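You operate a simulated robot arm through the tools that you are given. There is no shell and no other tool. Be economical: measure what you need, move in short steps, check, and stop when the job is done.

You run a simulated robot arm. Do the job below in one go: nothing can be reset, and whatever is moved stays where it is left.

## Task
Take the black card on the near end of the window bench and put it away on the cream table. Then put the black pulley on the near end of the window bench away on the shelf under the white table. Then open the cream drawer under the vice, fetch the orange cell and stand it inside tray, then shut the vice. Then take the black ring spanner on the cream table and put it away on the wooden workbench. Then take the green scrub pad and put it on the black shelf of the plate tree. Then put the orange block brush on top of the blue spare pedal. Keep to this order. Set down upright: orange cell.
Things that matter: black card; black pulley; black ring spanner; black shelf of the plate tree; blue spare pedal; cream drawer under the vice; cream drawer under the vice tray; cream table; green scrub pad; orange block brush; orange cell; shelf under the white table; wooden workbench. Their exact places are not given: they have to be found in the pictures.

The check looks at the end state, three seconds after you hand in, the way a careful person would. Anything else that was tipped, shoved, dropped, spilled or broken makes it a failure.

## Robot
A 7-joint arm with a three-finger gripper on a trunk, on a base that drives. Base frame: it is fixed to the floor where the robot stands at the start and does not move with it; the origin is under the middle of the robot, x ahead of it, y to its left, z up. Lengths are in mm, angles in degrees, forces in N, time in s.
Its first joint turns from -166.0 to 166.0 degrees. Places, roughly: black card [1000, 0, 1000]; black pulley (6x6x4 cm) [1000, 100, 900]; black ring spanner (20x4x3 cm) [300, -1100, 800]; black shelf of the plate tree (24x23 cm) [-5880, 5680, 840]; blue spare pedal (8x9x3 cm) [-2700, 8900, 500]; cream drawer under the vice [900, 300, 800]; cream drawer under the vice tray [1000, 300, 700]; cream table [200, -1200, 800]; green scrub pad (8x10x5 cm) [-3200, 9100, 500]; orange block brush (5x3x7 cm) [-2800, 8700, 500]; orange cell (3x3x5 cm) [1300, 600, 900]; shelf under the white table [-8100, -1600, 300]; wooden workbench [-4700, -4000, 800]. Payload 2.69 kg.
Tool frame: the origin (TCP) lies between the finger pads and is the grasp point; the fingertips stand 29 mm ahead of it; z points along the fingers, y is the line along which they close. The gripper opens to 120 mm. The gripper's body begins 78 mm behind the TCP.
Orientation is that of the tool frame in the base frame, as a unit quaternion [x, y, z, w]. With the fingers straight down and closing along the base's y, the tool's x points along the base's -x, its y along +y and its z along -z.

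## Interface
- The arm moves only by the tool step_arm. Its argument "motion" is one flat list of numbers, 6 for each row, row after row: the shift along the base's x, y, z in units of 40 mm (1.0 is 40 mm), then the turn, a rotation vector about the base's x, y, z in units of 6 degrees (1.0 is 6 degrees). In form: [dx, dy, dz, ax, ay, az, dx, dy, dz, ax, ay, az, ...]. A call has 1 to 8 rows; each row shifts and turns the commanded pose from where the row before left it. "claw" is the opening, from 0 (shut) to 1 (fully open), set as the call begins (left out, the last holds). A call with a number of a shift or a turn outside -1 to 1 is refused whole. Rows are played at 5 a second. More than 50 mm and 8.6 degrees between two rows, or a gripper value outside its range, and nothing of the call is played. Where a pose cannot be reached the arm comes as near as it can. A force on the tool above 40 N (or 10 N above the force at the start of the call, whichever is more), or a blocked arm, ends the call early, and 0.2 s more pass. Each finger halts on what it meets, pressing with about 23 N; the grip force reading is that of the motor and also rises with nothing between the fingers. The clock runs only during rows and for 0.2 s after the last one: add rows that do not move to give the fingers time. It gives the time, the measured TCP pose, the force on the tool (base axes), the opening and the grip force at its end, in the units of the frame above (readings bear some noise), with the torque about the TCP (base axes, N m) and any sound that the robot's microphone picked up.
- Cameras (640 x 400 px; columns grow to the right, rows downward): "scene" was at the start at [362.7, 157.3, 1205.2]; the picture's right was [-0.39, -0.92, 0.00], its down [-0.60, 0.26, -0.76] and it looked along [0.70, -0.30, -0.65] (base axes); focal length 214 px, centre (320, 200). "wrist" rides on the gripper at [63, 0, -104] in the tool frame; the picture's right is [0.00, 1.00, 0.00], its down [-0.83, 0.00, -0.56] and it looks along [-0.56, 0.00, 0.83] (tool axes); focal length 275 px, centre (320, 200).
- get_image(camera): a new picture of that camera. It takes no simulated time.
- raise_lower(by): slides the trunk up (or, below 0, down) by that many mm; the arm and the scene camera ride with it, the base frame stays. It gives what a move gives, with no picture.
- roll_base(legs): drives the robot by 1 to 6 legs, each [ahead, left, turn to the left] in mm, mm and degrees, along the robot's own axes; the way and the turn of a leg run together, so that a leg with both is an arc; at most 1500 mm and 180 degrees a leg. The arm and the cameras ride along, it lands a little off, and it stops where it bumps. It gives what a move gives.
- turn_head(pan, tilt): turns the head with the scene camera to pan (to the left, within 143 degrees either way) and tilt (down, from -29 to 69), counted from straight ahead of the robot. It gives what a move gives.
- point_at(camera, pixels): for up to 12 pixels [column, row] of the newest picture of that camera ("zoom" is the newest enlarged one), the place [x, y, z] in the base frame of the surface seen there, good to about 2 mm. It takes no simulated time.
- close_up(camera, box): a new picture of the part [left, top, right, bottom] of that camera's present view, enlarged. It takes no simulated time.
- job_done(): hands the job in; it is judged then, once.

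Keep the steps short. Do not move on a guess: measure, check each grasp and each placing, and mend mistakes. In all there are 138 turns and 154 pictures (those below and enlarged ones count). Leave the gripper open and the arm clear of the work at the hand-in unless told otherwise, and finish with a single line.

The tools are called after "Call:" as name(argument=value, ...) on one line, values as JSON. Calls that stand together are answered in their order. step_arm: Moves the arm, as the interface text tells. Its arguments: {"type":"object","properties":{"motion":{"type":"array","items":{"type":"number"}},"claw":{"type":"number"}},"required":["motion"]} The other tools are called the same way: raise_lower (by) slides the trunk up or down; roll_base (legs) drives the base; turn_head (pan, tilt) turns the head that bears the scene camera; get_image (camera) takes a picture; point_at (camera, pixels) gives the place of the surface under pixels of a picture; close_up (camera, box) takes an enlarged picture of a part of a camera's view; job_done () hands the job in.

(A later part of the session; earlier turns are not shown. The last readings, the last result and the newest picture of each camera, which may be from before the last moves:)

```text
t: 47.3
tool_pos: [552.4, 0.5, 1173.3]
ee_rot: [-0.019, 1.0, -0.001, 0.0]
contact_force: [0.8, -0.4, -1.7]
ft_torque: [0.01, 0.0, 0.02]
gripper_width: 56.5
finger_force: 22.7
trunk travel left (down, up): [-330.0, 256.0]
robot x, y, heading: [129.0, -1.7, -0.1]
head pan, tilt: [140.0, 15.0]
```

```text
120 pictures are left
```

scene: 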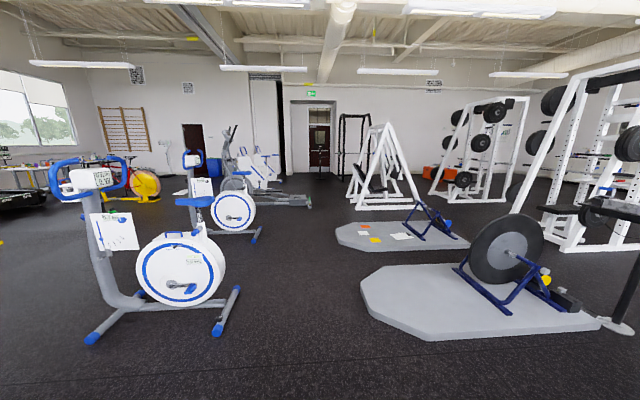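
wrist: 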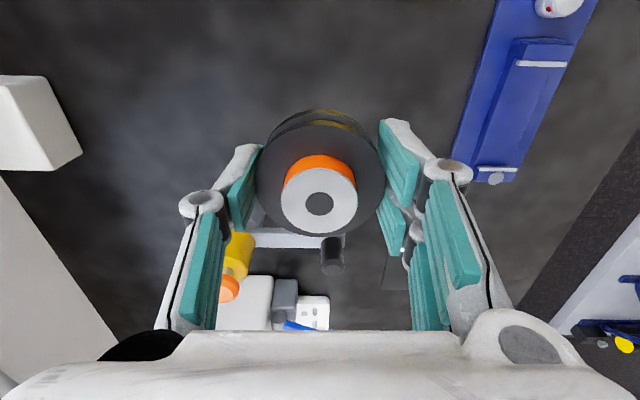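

A gym with exercise bikes behind me. I measure obstacles in the direction of the white table (-8100,-1600), which should be near column 56 here.

Call:
point_at(camera="scene", pixels=[[95, 335], [215, 330], [235, 290], [40, 170], [20, 165], [110, 215], [150, 195], [10, 200], [60, 165], [250, 240], [370, 290], [165, 200]])

Call:
close_up(camera="scene", box=[0, 130, 160, 230])

```text
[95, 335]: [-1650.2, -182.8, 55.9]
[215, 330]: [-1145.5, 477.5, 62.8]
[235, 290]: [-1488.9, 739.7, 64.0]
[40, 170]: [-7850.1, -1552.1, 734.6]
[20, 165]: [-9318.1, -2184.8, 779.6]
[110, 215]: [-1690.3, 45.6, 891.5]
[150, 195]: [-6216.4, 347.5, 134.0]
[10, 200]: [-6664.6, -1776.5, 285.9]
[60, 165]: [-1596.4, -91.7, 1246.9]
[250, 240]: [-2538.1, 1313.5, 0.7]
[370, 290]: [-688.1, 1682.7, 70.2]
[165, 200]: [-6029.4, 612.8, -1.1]
```

```text
4.00 times, centred on (80, 180) of scene
```

zoom: 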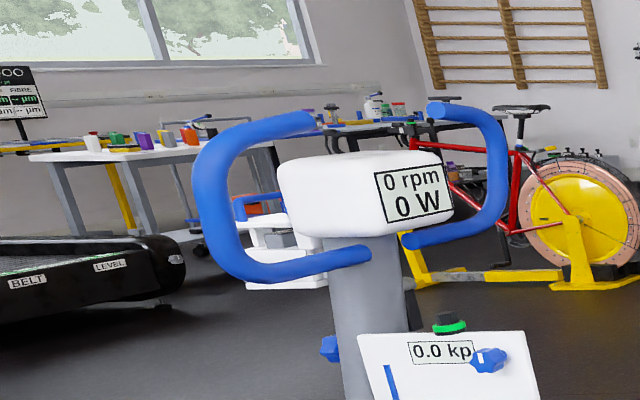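

White table is near (-7850,-1552). I back off, turn around, and go round the near bike on the -y side.

Call:
roll_base(legs=[[-500, 0, 0], [0, 0, 180], [815, 550, 0], [815, 550, 0]])

Call:
turn_head(pan=0, tilt=15)

Call:
get_image(camera="scene")

```text
t: 66.9
tool_pos: [-2406.6, -1106.5, 1173.2]
ee_rot: [1.0, 0.02, 0.0, -0.001]
contact_force: [0.5, 0.1, -2.2]
ft_torque: [-0.03, -0.03, 0.04]
gripper_width: 56.3
finger_force: 22.9
trunk travel left (down, up): [-330.0, 256.0]
robot x, y, heading: [-1987.8, -1102.4, -179.9]
head pan, tilt: [140.0, 15.0]
```

```text
t: 69.2
tool_pos: [-2406.9, -1105.9, 1172.1]
ee_rot: [1.0, 0.02, 0.0, -0.001]
contact_force: [-0.5, 0.1, -1.8]
ft_torque: [-0.04, 0.04, -0.02]
gripper_width: 56.6
finger_force: 22.8
trunk travel left (down, up): [-330.0, 256.0]
robot x, y, heading: [-1988.0, -1106.7, -179.6]
head pan, tilt: [0.0, 15.0]
```

```text
118 pictures are left
```

scene: 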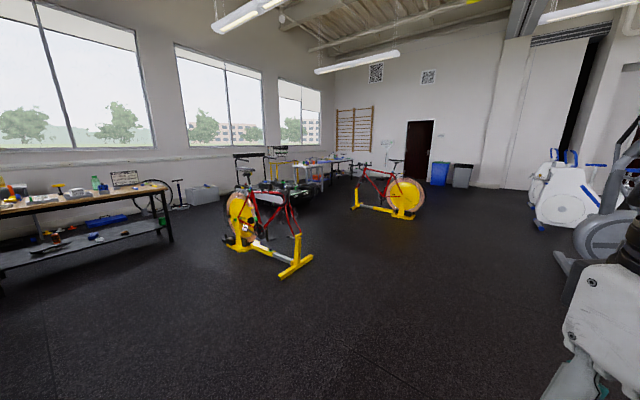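

I see the wooden workbench on the left, two red/yellow bikes, and the white table behind at about (330,165). Measuring.

Call:
close_up(camera="scene", box=[220, 130, 460, 280])

Call:
point_at(camera="scene", pixels=[[310, 258], [285, 275], [232, 245], [355, 205], [408, 217], [425, 200], [308, 165], [325, 165], [345, 162], [330, 200], [170, 240], [540, 228]])

```text
2.67 times, centred on (340, 205) of scene
```

zoom: 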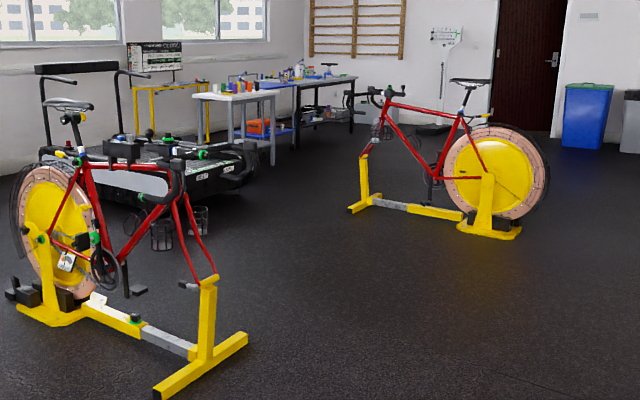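

```text
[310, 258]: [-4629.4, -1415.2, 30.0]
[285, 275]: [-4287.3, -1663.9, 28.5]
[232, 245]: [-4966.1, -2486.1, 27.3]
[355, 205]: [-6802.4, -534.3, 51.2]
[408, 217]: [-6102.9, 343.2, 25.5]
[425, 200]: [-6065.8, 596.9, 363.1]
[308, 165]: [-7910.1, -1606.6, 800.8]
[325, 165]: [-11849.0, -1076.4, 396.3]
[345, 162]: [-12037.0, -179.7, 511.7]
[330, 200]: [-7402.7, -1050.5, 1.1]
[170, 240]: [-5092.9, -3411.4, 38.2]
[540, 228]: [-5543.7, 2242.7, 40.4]
```

Route: pass between the bikes to about (-5900,-1100).

Call:
roll_base(legs=[[1160, -400, 0], [1150, 0, 0], [800, 200, 0], [800, 200, 0]])

Call:
get_image(camera="scene")

```text
t: 88.9
tool_pos: [-6328.2, -1131.4, 1172.3]
ee_rot: [1.0, 0.024, 0.0, -0.001]
contact_force: [-0.4, 0.3, -0.8]
ft_torque: [-0.03, -0.02, 0.02]
gripper_width: 56.3
finger_force: 23.2
trunk travel left (down, up): [-330.0, 256.0]
robot x, y, heading: [-5906.7, -1127.4, -179.6]
head pan, tilt: [0.0, 15.0]
```

```text
116 pictures are left
```

scene: 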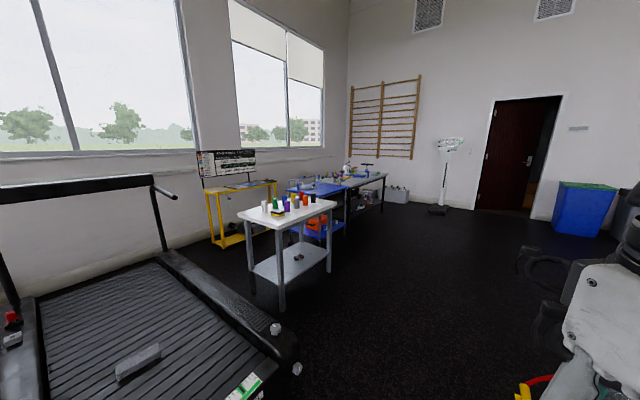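

The white table with its lower shelf is at (290,240). I enlarge and measure.

Call:
close_up(camera="scene", box=[200, 180, 380, 310])

Call:
point_at(camera="scene", pixels=[[280, 228], [335, 204], [241, 213], [283, 307], [330, 270], [300, 275], [290, 265], [275, 265], [255, 265], [299, 257], [295, 340], [275, 284]])

```text
3.08 times, centred on (290, 245) of scene
```

zoom: 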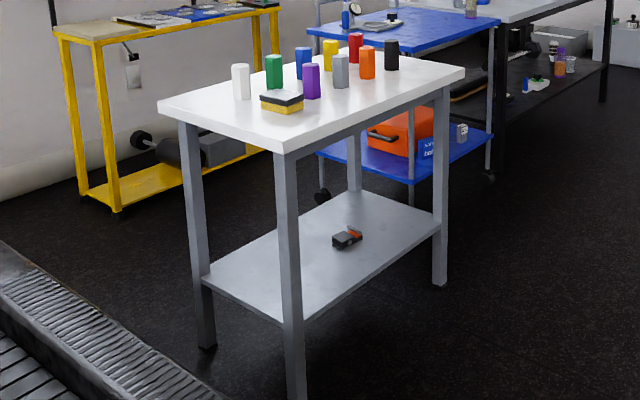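

```text
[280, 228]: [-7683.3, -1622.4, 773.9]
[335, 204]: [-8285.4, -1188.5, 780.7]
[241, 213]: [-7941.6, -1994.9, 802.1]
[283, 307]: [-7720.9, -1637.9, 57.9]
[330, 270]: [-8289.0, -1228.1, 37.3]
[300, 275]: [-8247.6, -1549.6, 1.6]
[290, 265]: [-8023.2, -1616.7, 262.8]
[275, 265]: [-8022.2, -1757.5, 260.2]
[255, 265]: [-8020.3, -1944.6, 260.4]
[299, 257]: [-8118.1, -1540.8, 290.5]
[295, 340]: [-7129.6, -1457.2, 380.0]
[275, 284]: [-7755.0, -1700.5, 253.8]
```

Shelf z≈261; front long side runs from A(-7683,-1622) to B(-8285,-1188). I check the gap between treadmill and bike.

Call:
point_at(camera="scene", pixels=[[297, 369], [276, 328], [300, 350], [265, 390], [525, 392], [545, 378], [540, 270], [570, 300]])

Call:
turn_head(pan=-40, tilt=35)

Call:
get_image(camera="scene")

```text
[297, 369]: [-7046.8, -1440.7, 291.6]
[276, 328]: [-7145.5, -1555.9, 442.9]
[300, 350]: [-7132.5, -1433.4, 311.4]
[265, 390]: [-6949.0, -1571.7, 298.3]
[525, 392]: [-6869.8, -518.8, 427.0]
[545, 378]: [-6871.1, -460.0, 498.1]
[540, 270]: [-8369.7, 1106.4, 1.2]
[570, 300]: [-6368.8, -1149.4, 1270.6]
```

```text
t: 90.0
tool_pos: [-6328.7, -1131.9, 1173.7]
ee_rot: [1.0, 0.025, -0.001, -0.001]
contact_force: [0.0, -0.5, -1.6]
ft_torque: [0.05, -0.02, 0.02]
gripper_width: 56.3
finger_force: 22.9
trunk travel left (down, up): [-330.0, 256.0]
robot x, y, heading: [-5907.1, -1126.4, -179.6]
head pan, tilt: [-40.0, 35.0]
```

```text
114 pictures are left
```

scene: 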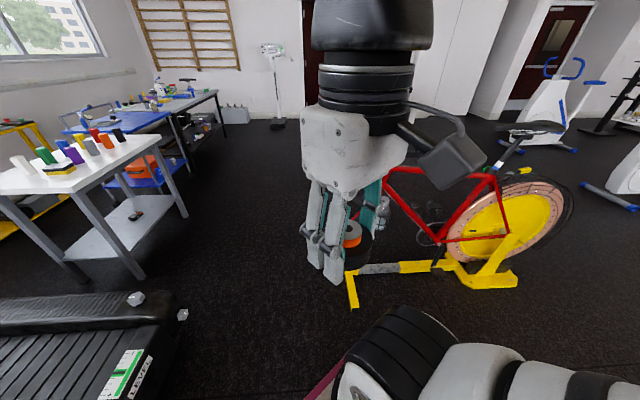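

The gap is y from -1433 to -519; I pass at y≈-985, then stop at (-7420,-860) and turn to face the table's long side.

Call:
roll_base(legs=[[490, -140, 0], [810, 0, 0], [215, -125, 0], [0, 0, 54.8]])

Call:
turn_head(pan=10, tilt=45)

Call:
get_image(camera="scene")

```text
t: 100.7
tool_pos: [-7652.9, -1234.0, 1172.9]
ee_rot: [0.873, 0.488, 0.0, -0.001]
contact_force: [-0.4, -0.1, -2.1]
ft_torque: [0.01, -0.01, -0.03]
gripper_width: 56.4
finger_force: 22.5
trunk travel left (down, up): [-330.0, 256.0]
robot x, y, heading: [-7419.3, -883.9, -123.9]
head pan, tilt: [-40.0, 35.0]
```

```text
t: 101.9
tool_pos: [-7654.5, -1235.3, 1172.4]
ee_rot: [0.873, 0.488, -0.001, -0.001]
contact_force: [-0.1, 0.9, -2.0]
ft_torque: [0.0, 0.0, -0.01]
gripper_width: 56.5
finger_force: 23.0
trunk travel left (down, up): [-330.0, 256.0]
robot x, y, heading: [-7421.1, -882.8, -123.9]
head pan, tilt: [10.0, 45.0]
```

```text
113 pictures are left
```

scene: 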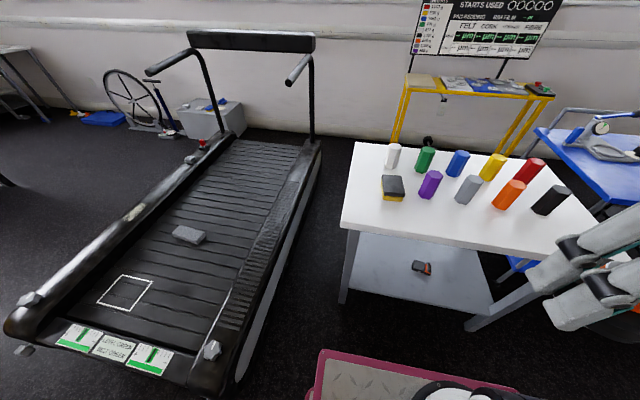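

Good view of the shelf. I measure the legs, shelf front edge and the clamp.

Call:
point_at(camera="scene", pixels=[[343, 228], [520, 258], [345, 300], [355, 285], [410, 296], [455, 302], [385, 270], [421, 267], [440, 280], [395, 285], [340, 225], [480, 322]])

Call:
close_up(camera="scene", box=[320, 210, 560, 340])

```text
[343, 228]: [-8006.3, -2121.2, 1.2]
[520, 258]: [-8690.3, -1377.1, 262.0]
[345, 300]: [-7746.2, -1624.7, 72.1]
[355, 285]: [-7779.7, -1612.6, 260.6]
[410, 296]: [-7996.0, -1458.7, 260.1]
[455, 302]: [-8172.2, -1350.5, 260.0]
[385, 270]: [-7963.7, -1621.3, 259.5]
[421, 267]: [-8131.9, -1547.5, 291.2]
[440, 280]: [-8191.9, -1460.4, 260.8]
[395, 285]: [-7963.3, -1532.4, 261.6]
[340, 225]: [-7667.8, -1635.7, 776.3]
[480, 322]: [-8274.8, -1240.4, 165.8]
```

```text
2.67 times, centred on (440, 275) of scene
```

zoom: 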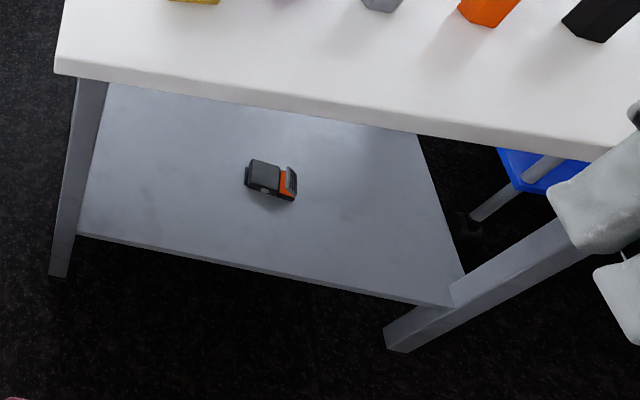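

Target on the shelf: (-7941,-1584), clear of leg and clamp. I first extend a little outward at height, then lower the trunk 240.

Call:
step_arm(motion=[-0.63, -0.61, 0, 0, 0, -0.4, -0.63, -0.61, 0, 0, 0, 0, -0.63, -0.61, 0, 0, 0, 0, -0.63, -0.61, 0, 0, 0, 0, 0, 0, 0, 0, 0, 0])

Call:
raise_lower(by=-240)

Call:
get_image(camera="scene")

```text
t: 103.1
tool_pos: [-7753.1, -1332.8, 1172.6]
ee_rot: [0.883, 0.47, -0.002, 0.0]
contact_force: [0.9, -0.2, -1.6]
ft_torque: [0.01, 0.03, 0.02]
gripper_width: 56.4
finger_force: 22.8
trunk travel left (down, up): [-330.0, 256.0]
robot x, y, heading: [-7421.6, -885.2, -123.8]
head pan, tilt: [10.0, 45.0]
```

```text
t: 105.6
tool_pos: [-7754.1, -1333.5, 932.5]
ee_rot: [0.883, 0.469, 0.0, -0.001]
contact_force: [0.1, -0.4, -1.2]
ft_torque: [0.0, 0.02, 0.02]
gripper_width: 56.5
finger_force: 23.2
trunk travel left (down, up): [-90.0, 496.0]
robot x, y, heading: [-7418.0, -889.4, -124.0]
head pan, tilt: [10.0, 45.0]
```

```text
111 pictures are left
```

scene: 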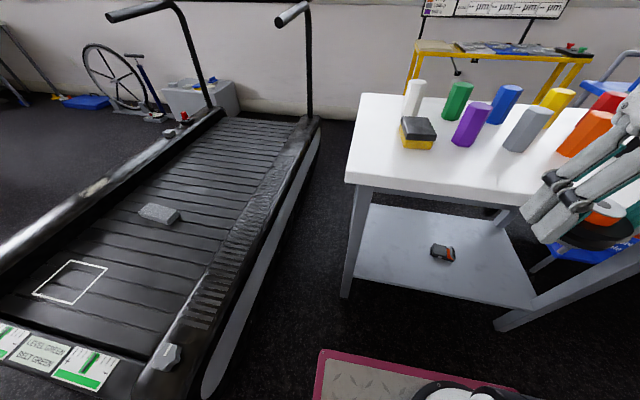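

Call:
point_at(camera="scene", pixels=[[325, 354], [440, 375], [345, 180], [520, 200], [380, 290], [440, 300]])

```text
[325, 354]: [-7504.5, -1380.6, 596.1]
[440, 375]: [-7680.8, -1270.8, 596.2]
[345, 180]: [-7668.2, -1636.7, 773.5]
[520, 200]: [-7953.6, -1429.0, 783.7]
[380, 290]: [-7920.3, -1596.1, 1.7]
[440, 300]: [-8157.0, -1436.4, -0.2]
```

Platform front is at 465 ahead, clear. I descend just outside the table edge.

Call:
step_arm(motion=[-0.12, -0.15, -0.95, 0, 0, 0, -0.12, -0.15, -0.95, 0, 0, 0, -0.12, -0.15, -0.95, 0, 0, 0, -0.12, -0.15, -0.95, 0, 0, 0, -0.12, -0.15, -0.95, 0, 0, 0, -0.12, -0.15, -0.95, 0, 0, 0, -0.12, -0.15, -0.95, 0, 0, 0, -0.12, -0.15, -0.95, 0, 0, 0])

Call:
get_image(camera="scene")

```text
t: 107.4
tool_pos: [-7809.0, -1400.5, 640.2]
ee_rot: [0.883, 0.47, 0.0, -0.001]
contact_force: [-0.2, 0.3, -1.9]
ft_torque: [0.01, 0.0, -0.01]
gripper_width: 56.6
finger_force: 23.0
out of reach, approached as far as the arm can: row 6, 7, 8
trunk travel left (down, up): [-90.0, 496.0]
robot x, y, heading: [-7420.5, -884.6, -123.9]
head pan, tilt: [10.0, 45.0]
```

```text
110 pictures are left
```

scene: 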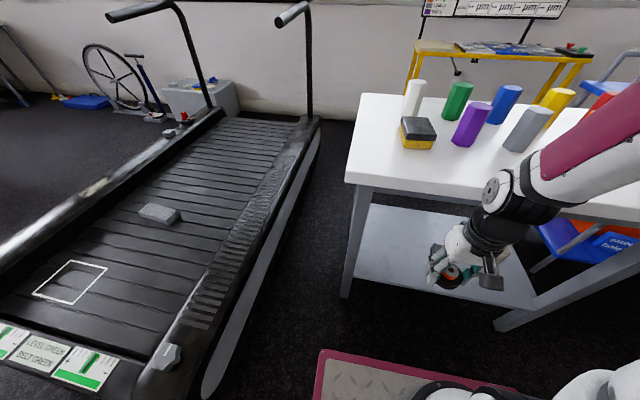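

The arm is too folded this close; it's better farther out. I back up 120 mm and lower the trunk the last 85 mm.

Call:
roll_base(legs=[[-120, 0, 0]])

Call:
raise_lower(by=-85)

Call:
step_arm(motion=[-0.55, -0.75, 0, 0, 0, 0, -0.55, -0.75, 0, 0, 0, 0, -0.5, -0.7, -0.2, 0, 0, 0, 0, 0, -0.8, 0, 0, 0, 0, 0, -0.8, 0, 0, 0, 0, 0, -0.8, 0, 0, 0])

Call:
get_image(camera="scene")

```text
t: 108.7
tool_pos: [-7742.8, -1297.8, 639.4]
ee_rot: [0.883, 0.47, 0.0, -0.001]
contact_force: [0.5, 0.8, -1.9]
ft_torque: [0.0, 0.0, -0.01]
gripper_width: 56.3
finger_force: 22.3
trunk travel left (down, up): [-90.0, 496.0]
robot x, y, heading: [-7350.7, -782.1, -123.9]
head pan, tilt: [10.0, 45.0]
```

```text
t: 109.9
tool_pos: [-7741.8, -1298.5, 554.5]
ee_rot: [0.883, 0.47, 0.0, -0.001]
contact_force: [0.8, -0.3, -1.8]
ft_torque: [0.0, -0.05, 0.01]
gripper_width: 56.5
finger_force: 22.8
trunk travel left (down, up): [-5.0, 581.0]
robot x, y, heading: [-7351.6, -783.9, -123.7]
head pan, tilt: [10.0, 45.0]
```

```text
t: 111.3
tool_pos: [-7805.9, -1386.2, 451.2]
ee_rot: [0.883, 0.47, -0.001, -0.001]
contact_force: [0.1, 0.4, -1.6]
ft_torque: [0.0, -0.01, 0.01]
gripper_width: 56.3
finger_force: 22.4
trunk travel left (down, up): [-5.0, 581.0]
robot x, y, heading: [-7351.4, -780.5, -123.8]
head pan, tilt: [10.0, 45.0]
```

```text
109 pictures are left
```

scene: 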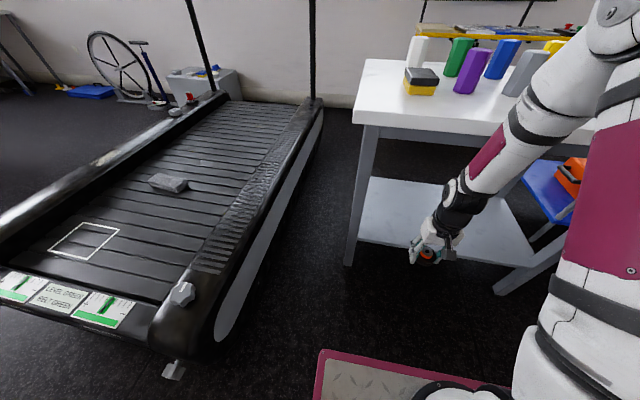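

Reach is fine now. I descend to z≈315 still outside the shelf, and check.

Call:
step_arm(motion=[0, 0, -0.8, 0, 0, 0, 0, 0, -0.8, 0, 0, 0, 0, 0, -0.8, 0, 0, 0, 0, 0, -0.8, 0, 0, 0, 0, 0, -0.1, 0, 0, 0])

Call:
get_image(camera="wrist")

Call:
get_image(camera="scene")

```text
t: 112.5
tool_pos: [-7805.4, -1386.9, 318.1]
ee_rot: [0.883, 0.469, 0.0, -0.001]
contact_force: [1.1, 0.2, -2.1]
ft_torque: [-0.01, 0.0, -0.01]
gripper_width: 56.3
finger_force: 22.7
trunk travel left (down, up): [-5.0, 581.0]
robot x, y, heading: [-7354.5, -787.6, -124.0]
head pan, tilt: [10.0, 45.0]
```

```text
108 pictures are left
```

wrist: 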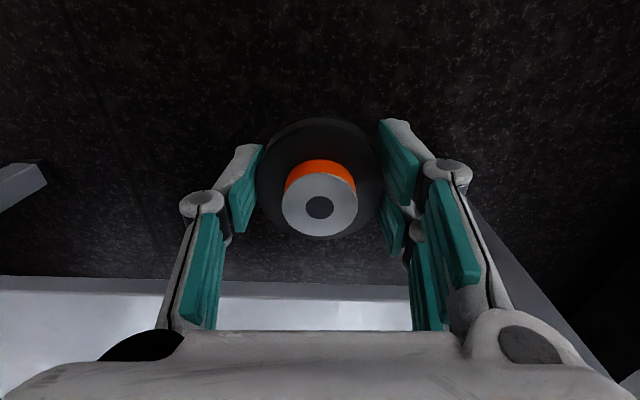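

```text
107 pictures are left
```

scene: 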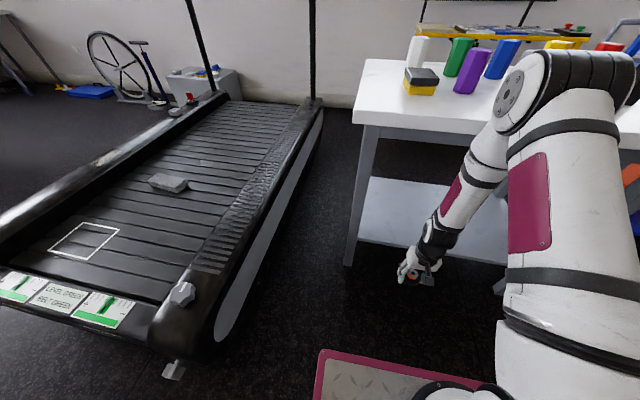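

The elbow is up; I check where elbow and forearm are against the table edge.

Call:
point_at(camera="scene", pixels=[[512, 95], [570, 55], [485, 165], [470, 180], [440, 235], [500, 140], [360, 118], [470, 130], [612, 75]])

```text
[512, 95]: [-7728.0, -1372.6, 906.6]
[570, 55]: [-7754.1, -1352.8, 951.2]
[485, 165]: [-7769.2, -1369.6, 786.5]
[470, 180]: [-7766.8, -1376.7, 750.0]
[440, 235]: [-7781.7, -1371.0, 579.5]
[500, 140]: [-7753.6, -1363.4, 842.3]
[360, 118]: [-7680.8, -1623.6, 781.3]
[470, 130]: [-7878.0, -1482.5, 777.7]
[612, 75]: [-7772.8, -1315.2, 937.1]
```

The forearm is nearly vertical with the elbow at z≈930, so going straight in could graze the table rail. I tilt the tool 15° inward (keeps the wrist outside), then move in part way.

Call:
step_arm(motion=[-0.2, -0.25, 0, -0.674, 0.49, 0, -0.3, -0.4, 0, -0.674, 0.49, 0, -0.4, -0.55, 0, -0.674, 0.49, 0, -0.5, -0.7, 0, 0, 0, 0, -0.5, -0.7, 0, 0, 0, 0])

Call:
get_image(camera="scene")

Call:
get_image(camera="wrist")

```text
t: 113.7
tool_pos: [-7881.4, -1491.1, 319.2]
ee_rot: [0.876, 0.465, -0.117, 0.056]
contact_force: [-0.3, -0.4, -2.1]
ft_torque: [0.01, -0.03, 0.01]
gripper_width: 56.4
finger_force: 23.7
trunk travel left (down, up): [-5.0, 581.0]
robot x, y, heading: [-7351.8, -789.4, -124.0]
head pan, tilt: [10.0, 45.0]
```

```text
106 pictures are left
```

scene: 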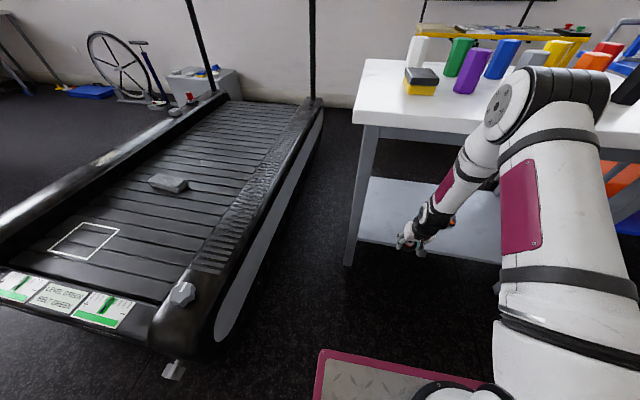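

```text
105 pictures are left
```

wrist: 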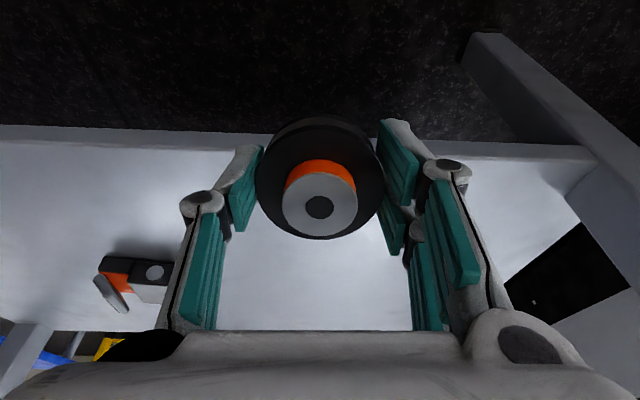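

Progressing well. I check elbow and forearm clearance against the table edge again.

Call:
point_at(camera="scene", pixels=[[492, 105], [550, 70], [465, 155], [450, 180], [425, 225], [490, 135], [600, 85], [360, 118], [455, 135]])

Call:
point_at(camera="wrist", pixels=[[320, 280], [140, 270], [220, 145], [420, 145], [150, 130], [560, 160]])

```text
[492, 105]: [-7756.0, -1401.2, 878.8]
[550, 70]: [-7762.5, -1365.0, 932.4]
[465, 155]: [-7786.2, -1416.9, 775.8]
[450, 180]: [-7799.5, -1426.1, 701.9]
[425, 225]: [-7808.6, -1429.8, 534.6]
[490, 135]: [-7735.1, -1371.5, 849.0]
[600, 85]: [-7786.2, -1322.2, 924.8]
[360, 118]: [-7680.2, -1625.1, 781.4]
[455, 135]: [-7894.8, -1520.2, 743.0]
```

```text
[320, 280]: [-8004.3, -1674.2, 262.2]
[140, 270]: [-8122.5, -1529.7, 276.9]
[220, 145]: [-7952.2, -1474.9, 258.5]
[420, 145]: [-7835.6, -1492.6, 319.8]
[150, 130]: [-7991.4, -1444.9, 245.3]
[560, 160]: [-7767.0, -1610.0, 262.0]
```

The forearm would get too near the edge; backing the base 80 mm flattens it. Then I move in again.

Call:
roll_base(legs=[[-80, 0, 0]])

Call:
step_arm(motion=[-0.5, -0.75, 0, 0, 0, 0, -0.5, -0.75, 0, 0, 0, 0, -0.5, -0.75, 0, 0, 0, 0])

Call:
get_image(camera="scene")

```text
t: 114.9
tool_pos: [-7843.2, -1427.1, 319.0]
ee_rot: [0.876, 0.465, -0.118, 0.056]
contact_force: [-1.1, 0.5, -2.3]
ft_torque: [0.01, 0.0, 0.03]
gripper_width: 56.4
finger_force: 23.3
trunk travel left (down, up): [-5.0, 581.0]
robot x, y, heading: [-7310.6, -723.0, -123.7]
head pan, tilt: [10.0, 45.0]
stopped in leg 1: the robot was blocked; the commanded pose is now the measured one
```

```text
t: 115.7
tool_pos: [-7903.7, -1517.0, 318.8]
ee_rot: [0.876, 0.464, -0.118, 0.055]
contact_force: [0.3, -0.3, -1.2]
ft_torque: [0.05, -0.02, 0.05]
gripper_width: 56.4
finger_force: 23.2
trunk travel left (down, up): [-5.0, 581.0]
robot x, y, heading: [-7310.9, -721.9, -123.8]
head pan, tilt: [10.0, 45.0]
```

```text
104 pictures are left
```

scene: 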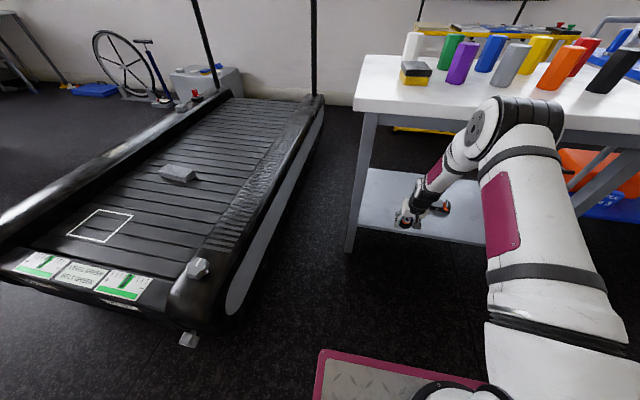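

The base was blocked at the end of that leg: its rear corner touched the bike stand at about (-6870,-519). I'll move off forward later. First check forearm clearance.

Call:
point_at(camera="scene", pixels=[[478, 125], [445, 165], [430, 185], [412, 205], [465, 150], [452, 148], [530, 100], [450, 112], [360, 112]])

Call:
close_up(camera="scene", box=[340, 60, 580, 260])

```text
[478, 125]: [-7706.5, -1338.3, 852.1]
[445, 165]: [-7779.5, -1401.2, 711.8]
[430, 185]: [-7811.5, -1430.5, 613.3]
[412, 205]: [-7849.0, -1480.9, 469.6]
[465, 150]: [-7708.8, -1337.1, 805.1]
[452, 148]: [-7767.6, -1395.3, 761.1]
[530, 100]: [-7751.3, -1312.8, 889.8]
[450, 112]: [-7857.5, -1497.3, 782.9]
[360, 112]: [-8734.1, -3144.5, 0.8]
```

```text
2.00 times, centred on (460, 160) of scene
```

zoom: 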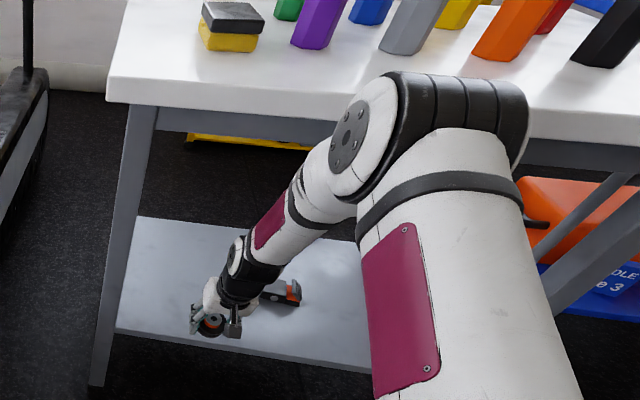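

Clearance is fine (forearm 138 mm outside at edge height). I move in the last 58 mm and lower gently.

Call:
step_arm(motion=[-0.43, -0.6, 0, 0, 0, 0, -0.43, -0.6, 0, 0, 0, 0, 0, 0, -0.2, 0, 0, 0, 0, 0, 0, 0, 0, 0])

Call:
get_image(camera="wrist")

```text
t: 116.7
tool_pos: [-7937.1, -1565.5, 311.2]
ee_rot: [0.876, 0.464, -0.117, 0.056]
contact_force: [0.8, 0.2, -2.3]
ft_torque: [0.01, 0.0, 0.01]
gripper_width: 56.5
finger_force: 23.1
trunk travel left (down, up): [-5.0, 581.0]
robot x, y, heading: [-7312.8, -725.0, -123.8]
head pan, tilt: [10.0, 45.0]
```

```text
102 pictures are left
```

wrist: 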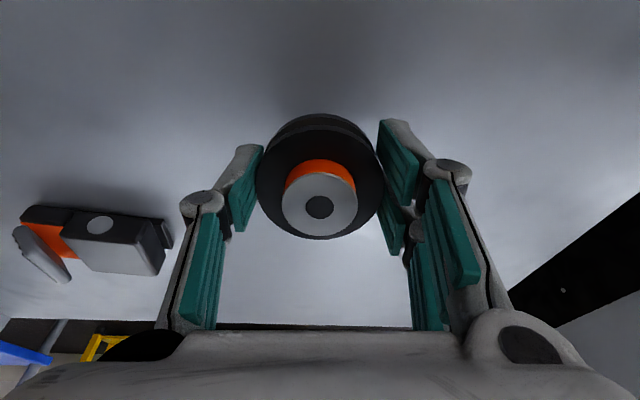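

Clear of the clamp on the left. I lower in small steps until contact.

Call:
step_arm(motion=[0, 0, -0.1, 0, 0, 0, 0, 0, -0.08, 0, 0, 0, 0, 0, -0.05, 0, 0, 0, 0, 0, 0, 0, 0, 0])

```text
t: 117.7
tool_pos: [-7938.0, -1566.3, 301.6]
ee_rot: [0.876, 0.464, -0.118, 0.055]
contact_force: [-0.2, -0.2, -1.4]
ft_torque: [0.01, -0.02, 0.0]
gripper_width: 56.2
finger_force: 23.3
trunk travel left (down, up): [-5.0, 581.0]
robot x, y, heading: [-7315.8, -721.0, -123.5]
head pan, tilt: [10.0, 45.0]
```

Call:
step_arm(motion=[0, 0, -0.05, 0, 0, 0, 0, 0, -0.04, 0, 0, 0, 0, 0, 0, 0, 0, 0])

Call:
step_arm(motion=[0, 0, -0.04, 0, 0, 0, 0, 0, -0.03, 0, 0, 0, 0, 0, 0, 0, 0, 0])

```text
t: 118.5
tool_pos: [-7937.9, -1565.1, 298.0]
ee_rot: [0.877, 0.463, -0.118, 0.055]
contact_force: [0.1, 0.2, 0.0]
ft_torque: [0.05, -0.03, 0.04]
gripper_width: 56.4
finger_force: 22.9
trunk travel left (down, up): [-5.0, 581.0]
robot x, y, heading: [-7312.2, -722.8, -123.7]
head pan, tilt: [10.0, 45.0]
```

```text
t: 119.3
tool_pos: [-7936.4, -1567.6, 297.6]
ee_rot: [0.876, 0.464, -0.119, 0.057]
contact_force: [1.3, 0.9, 17.0]
ft_torque: [0.16, -0.18, -0.01]
gripper_width: 56.6
finger_force: 23.0
trunk travel left (down, up): [-5.0, 581.0]
robot x, y, heading: [-7310.8, -720.2, -123.9]
head pan, tilt: [10.0, 45.0]
```

Contact (17 N). I ease up 1 mm and open to 84 mm.

Call:
step_arm(motion=[0, 0, 0.03, 0, 0, 0, 0, 0, 0, 0, 0, 0, 0, 0, 0, 0, 0, 0, 0, 0, 0, 0, 0, 0], claw=0.7)

Call:
get_image(camera="wrist")

```text
t: 120.3
tool_pos: [-7937.4, -1565.1, 296.6]
ee_rot: [0.876, 0.465, -0.118, 0.057]
contact_force: [-0.8, 0.3, -0.7]
ft_torque: [0.01, 0.05, 0.02]
gripper_width: 84.2
finger_force: 0.0
trunk travel left (down, up): [-5.0, 581.0]
robot x, y, heading: [-7312.3, -719.5, -123.9]
head pan, tilt: [10.0, 45.0]
```

```text
101 pictures are left
```

wrist: 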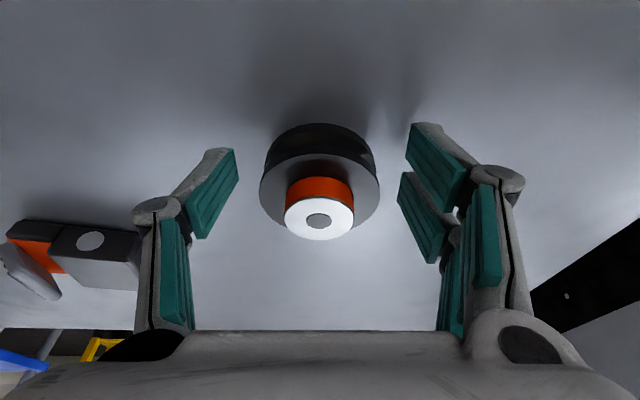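

The pulley stands flat on the shelf. I withdraw up slightly and out.

Call:
step_arm(motion=[0.15, 0.2, 0.7, 0, 0, 0, 0.15, 0.2, 0.7, 0, 0, 0, 0.5, 0.7, 0.3, 0, 0, 0, 0.55, 0.75, 0, 0, 0, 0, 0.55, 0.75, 0, 0, 0, 0, 0.55, 0.75, 0, 0, 0, 0, 0.55, 0.75, 0, 0, 0, 0, 0.55, 0.75, 0, 0, 0, 0])

Call:
get_image(camera="scene")

Call:
turn_head(pan=140, tilt=45)

Call:
get_image(camera="scene")

```text
t: 122.1
tool_pos: [-7795.2, -1370.0, 366.3]
ee_rot: [0.876, 0.464, -0.118, 0.057]
contact_force: [0.0, -0.4, 0.4]
ft_torque: [0.02, 0.01, -0.01]
gripper_width: 84.0
finger_force: 0.1
trunk travel left (down, up): [-5.0, 581.0]
robot x, y, heading: [-7310.1, -721.0, -123.9]
head pan, tilt: [10.0, 45.0]
```

```text
100 pictures are left
```

scene: 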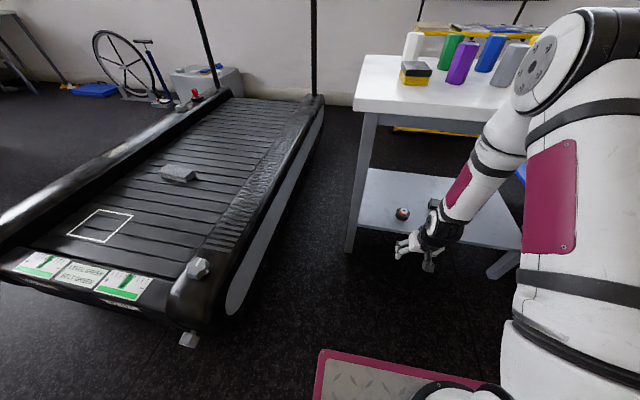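

```text
t: 124.2
tool_pos: [-7796.1, -1370.8, 365.7]
ee_rot: [0.876, 0.464, -0.117, 0.056]
contact_force: [-0.4, 0.0, 0.6]
ft_torque: [0.0, 0.03, 0.01]
gripper_width: 83.9
finger_force: 0.0
trunk travel left (down, up): [-5.0, 581.0]
robot x, y, heading: [-7311.4, -718.0, -123.7]
head pan, tilt: [140.0, 45.0]
```

```text
99 pictures are left
```

scene: 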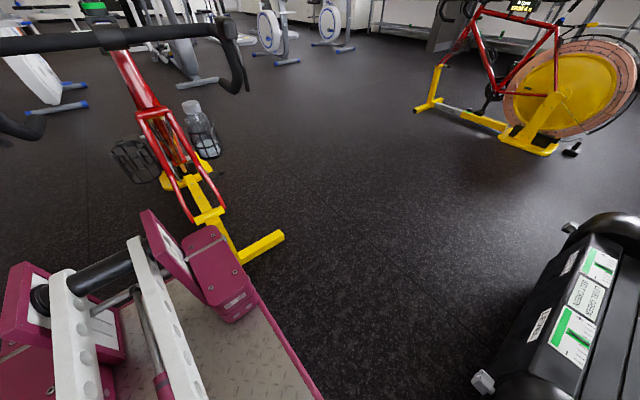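

Pulley is fine on the shelf; the bike stands upright. I raise the trunk, untilt and retract the arm before driving.

Call:
raise_lower(by=335)

Call:
step_arm(motion=[0.3, 0.4, 0.8, 0.674, -0.49, 0, 0.3, 0.4, 0.8, 0.674, -0.49, 0, 0.3, 0.4, 0.8, 0.674, -0.49, 0, 0.3, 0.4, 1, 0, 0, 0, 0.3, 0.4, 1, 0, 0, 0, 0.3, 0.4, 1, 0, 0, 0, 0.3, 0.4, 1, 0, 0, 0, 0.3, 0.4, 1, 0, 0, 0])

Call:
step_arm(motion=[0.3, 0.4, 1, 0, 0, 0, 0.3, 0.4, 1, 0, 0, 0, 0.3, 0.4, 1, 0, 0, 0, 0, 0, 1, 0, 0, 0, 0, 0, 1, 0, 0, 0])

```text
t: 127.5
tool_pos: [-7795.2, -1371.9, 700.3]
ee_rot: [0.876, 0.464, -0.119, 0.055]
contact_force: [0.3, -1.0, 0.0]
ft_torque: [-0.04, -0.02, 0.02]
gripper_width: 83.8
finger_force: 0.1
trunk travel left (down, up): [-340.0, 246.0]
robot x, y, heading: [-7311.0, -718.2, -123.9]
head pan, tilt: [140.0, 45.0]
```

```text
t: 129.3
tool_pos: [-7698.2, -1243.4, 997.5]
ee_rot: [0.884, 0.468, 0.0, -0.002]
contact_force: [-0.6, 0.3, -0.4]
ft_torque: [-0.01, 0.0, 0.01]
gripper_width: 84.1
finger_force: 0.1
trunk travel left (down, up): [-340.0, 246.0]
robot x, y, heading: [-7313.8, -721.3, -124.1]
head pan, tilt: [140.0, 45.0]
```

```text
t: 130.5
tool_pos: [-7662.8, -1196.3, 1198.4]
ee_rot: [0.884, 0.468, -0.001, -0.001]
contact_force: [0.9, 0.2, 0.4]
ft_torque: [0.0, 0.0, -0.04]
gripper_width: 84.0
finger_force: 0.0
trunk travel left (down, up): [-340.0, 246.0]
robot x, y, heading: [-7310.3, -719.4, -124.0]
head pan, tilt: [140.0, 45.0]
```

Drive out: forward, turn to heading 0, and back through the gap.

Call:
roll_base(legs=[[130, 0, 0], [0, 0, 124], [400, -157, 0], [1080, 0, 0], [800, 140, 0], [800, 145, 0]])

Call:
turn_head(pan=-140, tilt=15)

Call:
get_image(camera="scene")

```text
t: 152.2
tool_pos: [-3706.4, -812.4, 1196.5]
ee_rot: [0.014, 1.0, -0.002, 0.0]
contact_force: [0.4, 0.6, -0.2]
ft_torque: [-0.02, 0.01, 0.01]
gripper_width: 83.8
finger_force: 0.1
trunk travel left (down, up): [-340.0, 246.0]
robot x, y, heading: [-4295.0, -768.7, -1.2]
head pan, tilt: [140.0, 45.0]
```

```text
t: 156.0
tool_pos: [-3704.2, -812.2, 1196.9]
ee_rot: [0.014, 1.0, -0.002, 0.0]
contact_force: [-0.4, -0.3, -0.2]
ft_torque: [0.0, 0.01, 0.0]
gripper_width: 84.0
finger_force: 0.2
trunk travel left (down, up): [-340.0, 246.0]
robot x, y, heading: [-4296.0, -769.7, -1.3]
head pan, tilt: [-140.0, 15.0]
```

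```text
98 pictures are left
```

scene: 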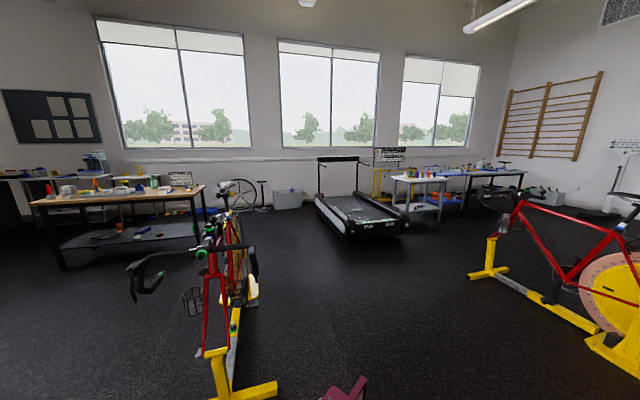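

Now I head back to the bench, to stand in front of the drawer area facing it squarely (heading -35°).

Call:
roll_base(legs=[[1150, 20, 1.3], [1160, -340, 0], [845, 550, 0], [841, 600, 0], [375, 840, 0], [0, 0, -35]])

Call:
turn_head(pan=5, tilt=35)

Call:
get_image(camera="scene")

```text
t: 183.5
tool_pos: [556.3, 505.8, 1195.9]
ee_rot: [0.316, 0.949, -0.002, -0.001]
contact_force: [-0.4, 0.0, -0.2]
ft_torque: [0.02, -0.01, -0.01]
gripper_width: 83.9
finger_force: 0.1
trunk travel left (down, up): [-340.0, 246.0]
robot x, y, heading: [97.9, 880.3, -36.7]
head pan, tilt: [-140.0, 15.0]
```

```text
t: 185.8
tool_pos: [556.5, 506.4, 1197.2]
ee_rot: [0.315, 0.949, -0.002, -0.001]
contact_force: [0.3, -0.5, -0.3]
ft_torque: [-0.01, 0.04, 0.0]
gripper_width: 83.8
finger_force: 0.0
trunk travel left (down, up): [-340.0, 246.0]
robot x, y, heading: [99.6, 880.4, -36.6]
head pan, tilt: [5.0, 35.0]
```

```text
97 pictures are left
```

scene: 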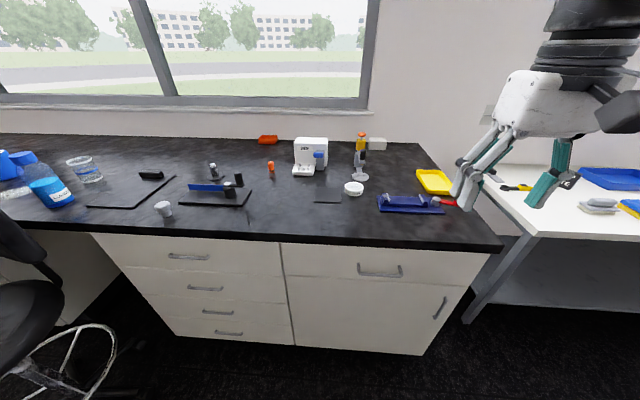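

The right unit's top drawer (handle at (380,270)) lies under the blue vice at (410,203). I enlarge and measure.

Call:
close_up(camera="scene", box=[240, 120, 510, 320])

Call:
point_at(camera="scene", pixels=[[358, 272], [402, 273], [380, 274], [380, 262], [283, 246], [470, 258], [285, 275], [462, 288], [271, 168], [271, 176], [320, 245], [412, 203]])

```text
2.00 times, centred on (375, 220) of scene
```

zoom: 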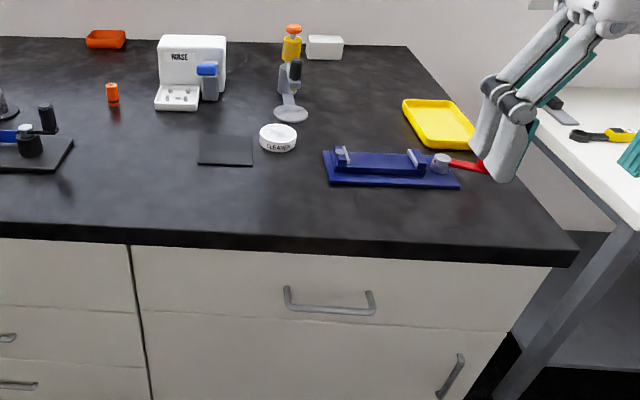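

```text
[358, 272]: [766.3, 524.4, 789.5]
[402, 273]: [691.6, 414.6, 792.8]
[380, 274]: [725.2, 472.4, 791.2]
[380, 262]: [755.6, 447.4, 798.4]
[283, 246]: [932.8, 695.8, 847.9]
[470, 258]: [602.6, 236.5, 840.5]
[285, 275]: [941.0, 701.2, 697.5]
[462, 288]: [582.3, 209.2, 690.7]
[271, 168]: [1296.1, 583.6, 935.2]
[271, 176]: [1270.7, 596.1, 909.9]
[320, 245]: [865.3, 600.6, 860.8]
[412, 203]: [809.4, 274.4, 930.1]
```

Handle bar: (729,470,791), bar direction ~56°, face ~39 mm behind it; inward normal -34°. I'll grip it with a horizontal tool and pull by backing the base. I check free floor behind me.

Call:
turn_head(pan=143, tilt=30)

Call:
get_image(camera="scene")

Call:
point_at(camera="scene", pixels=[[320, 250], [420, 300], [520, 330], [250, 230], [150, 220], [320, 330], [480, 260], [600, 300], [400, 240]])

```text
t: 188.0
tool_pos: [554.9, 504.8, 1197.1]
ee_rot: [0.316, 0.949, -0.002, 0.0]
contact_force: [0.0, 0.6, 0.5]
ft_torque: [-0.03, 0.0, 0.01]
gripper_width: 83.9
finger_force: 0.1
trunk travel left (down, up): [-340.0, 246.0]
robot x, y, heading: [95.5, 877.4, -36.7]
head pan, tilt: [143.0, 30.0]
```

```text
95 pictures are left
```

scene: 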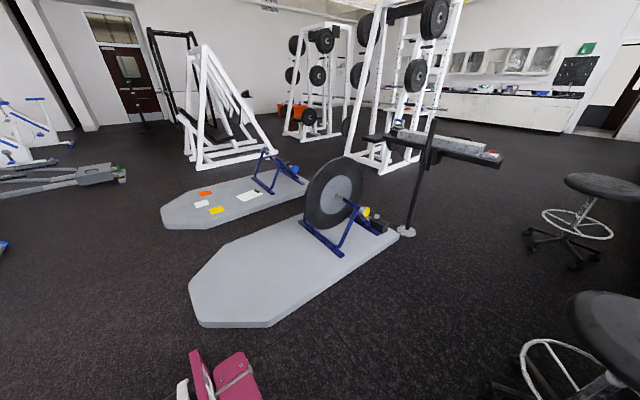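

```text
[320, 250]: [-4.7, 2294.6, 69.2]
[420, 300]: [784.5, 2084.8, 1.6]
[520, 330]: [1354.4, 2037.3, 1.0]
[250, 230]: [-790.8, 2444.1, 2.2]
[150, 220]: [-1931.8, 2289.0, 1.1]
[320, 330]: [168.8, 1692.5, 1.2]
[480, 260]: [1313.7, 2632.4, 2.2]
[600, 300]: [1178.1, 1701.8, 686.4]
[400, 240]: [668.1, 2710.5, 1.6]
```

Call:
point_at(camera="scene", pixels=[[202, 326], [268, 327], [190, 285], [340, 285], [240, 360], [225, 390], [195, 355]])

```text
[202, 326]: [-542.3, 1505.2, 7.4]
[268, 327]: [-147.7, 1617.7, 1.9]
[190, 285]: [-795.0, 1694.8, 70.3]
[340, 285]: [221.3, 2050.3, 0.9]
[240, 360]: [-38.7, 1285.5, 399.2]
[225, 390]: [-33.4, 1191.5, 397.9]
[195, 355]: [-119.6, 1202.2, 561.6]
```

The mat behind limits backing on the left, so I shift right 300 mm and back 100 mm (the arm reaches left to the handle), then lower the trunk 190 mm.

Call:
roll_base(legs=[[-100, -300, 2.5]])

Call:
raise_lower(by=-190)

Call:
step_arm(motion=[0.77, 0.53, 0, 0, 0, 0, 0.77, 0.53, 0, 0, 0, 0, 0.77, 0.53, 0, 0, 0, 0, 0.77, 0.53, 0, 0, 0, 0, 0.77, 0.53, 0, 0, 0, 0, 0.77, 0.53, 0, 0, 0, 0, 0.77, 0.53, 0, 0, 0, 0], claw=0.5)

```text
t: 190.1
tool_pos: [315.7, 339.1, 1197.5]
ee_rot: [0.295, 0.955, -0.001, -0.001]
contact_force: [-0.8, 0.2, -1.1]
ft_torque: [-0.01, 0.02, 0.01]
gripper_width: 84.1
finger_force: 0.1
trunk travel left (down, up): [-340.0, 246.0]
robot x, y, heading: [-153.1, 692.0, -33.9]
head pan, tilt: [143.0, 30.0]
```

```text
t: 192.2
tool_pos: [314.4, 338.5, 1007.2]
ee_rot: [0.295, 0.956, -0.002, 0.0]
contact_force: [-0.7, -0.5, -0.2]
ft_torque: [-0.01, -0.01, -0.02]
gripper_width: 83.9
finger_force: 0.0
trunk travel left (down, up): [-150.0, 436.0]
robot x, y, heading: [-157.1, 691.4, -34.1]
head pan, tilt: [143.0, 30.0]
```

```text
t: 193.8
tool_pos: [530.1, 487.3, 1006.4]
ee_rot: [0.296, 0.955, -0.003, 0.0]
contact_force: [-0.3, 0.3, 0.5]
ft_torque: [0.0, -0.03, 0.0]
gripper_width: 60.0
finger_force: 0.1
trunk travel left (down, up): [-150.0, 436.0]
robot x, y, heading: [-156.2, 694.6, -34.1]
head pan, tilt: [143.0, 30.0]
```

Now I turn the tool to horizontal, pointing at the bench, with the fingers closing vertically.

Call:
step_arm(motion=[0, 0, 0, 0.1766, -0.944, -0.679, 0, 0, 0, 0.1766, -0.944, -0.679, 0, 0, 0, 0.1766, -0.944, -0.679, 0, 0, 0, 0.1766, -0.944, -0.679, 0, 0, 0, 0.1766, -0.944, -0.679, 0, 0, 0, 0.1766, -0.944, -0.679, 0, 0, 0, 0.1766, -0.944, -0.679, 0, 0, 0, 0.1766, -0.944, -0.679])

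Call:
step_arm(motion=[0, 0, 0, 0.1766, -0.944, -0.679, 0, 0, 0, 0.1766, -0.944, -0.679, 0, 0, 0, 0.1766, -0.944, -0.679, 0, 0, 0, 0.1766, -0.944, -0.679, 0, 0, 0, 0.1766, -0.944, -0.679, 0, 0, 0, 0.1766, -0.944, -0.679, 0, 0, 0, 0.1766, -0.944, -0.679, 0, 0, 0, 0.1766, -0.944, -0.679])

Call:
turn_head(pan=10, tilt=35)

Call:
get_image(camera="scene")

```text
t: 195.6
tool_pos: [530.6, 486.6, 1006.7]
ee_rot: [0.521, 0.761, 0.178, 0.341]
contact_force: [-0.5, -1.0, 0.0]
ft_torque: [0.02, -0.02, -0.02]
gripper_width: 60.3
finger_force: 0.1
trunk travel left (down, up): [-150.0, 436.0]
robot x, y, heading: [-160.2, 692.7, -33.9]
head pan, tilt: [143.0, 30.0]
```

```text
t: 197.3
tool_pos: [497.2, 410.4, 1041.5]
ee_rot: [0.666, 0.341, 0.311, 0.586]
contact_force: [-0.1, 0.3, 0.3]
ft_torque: [0.02, -0.03, -0.03]
gripper_width: 60.1
finger_force: 0.0
out of reach, approached as far as the arm can: row 7
trunk travel left (down, up): [-150.0, 436.0]
robot x, y, heading: [-157.0, 689.0, -34.3]
head pan, tilt: [143.0, 30.0]
stopped in row 8: the arm was blocked; the commanded pose is now the measured one
```

```text
t: 199.4
tool_pos: [496.4, 412.0, 1044.7]
ee_rot: [0.664, 0.339, 0.313, 0.589]
contact_force: [0.3, -0.3, 1.0]
ft_torque: [0.03, -0.03, 0.0]
gripper_width: 60.1
finger_force: 0.1
trunk travel left (down, up): [-150.0, 436.0]
robot x, y, heading: [-159.1, 697.1, -34.1]
head pan, tilt: [10.0, 35.0]
```

```text
94 pictures are left
```

scene: 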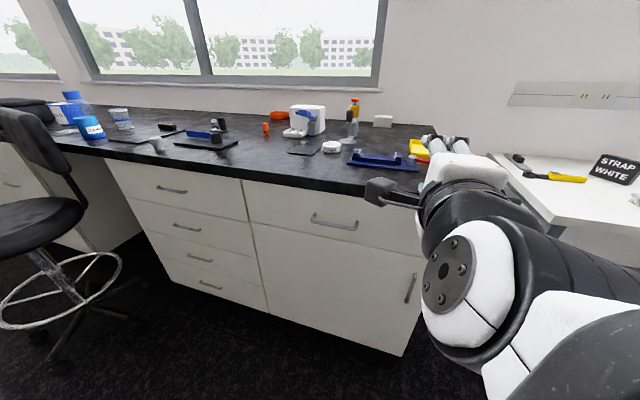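

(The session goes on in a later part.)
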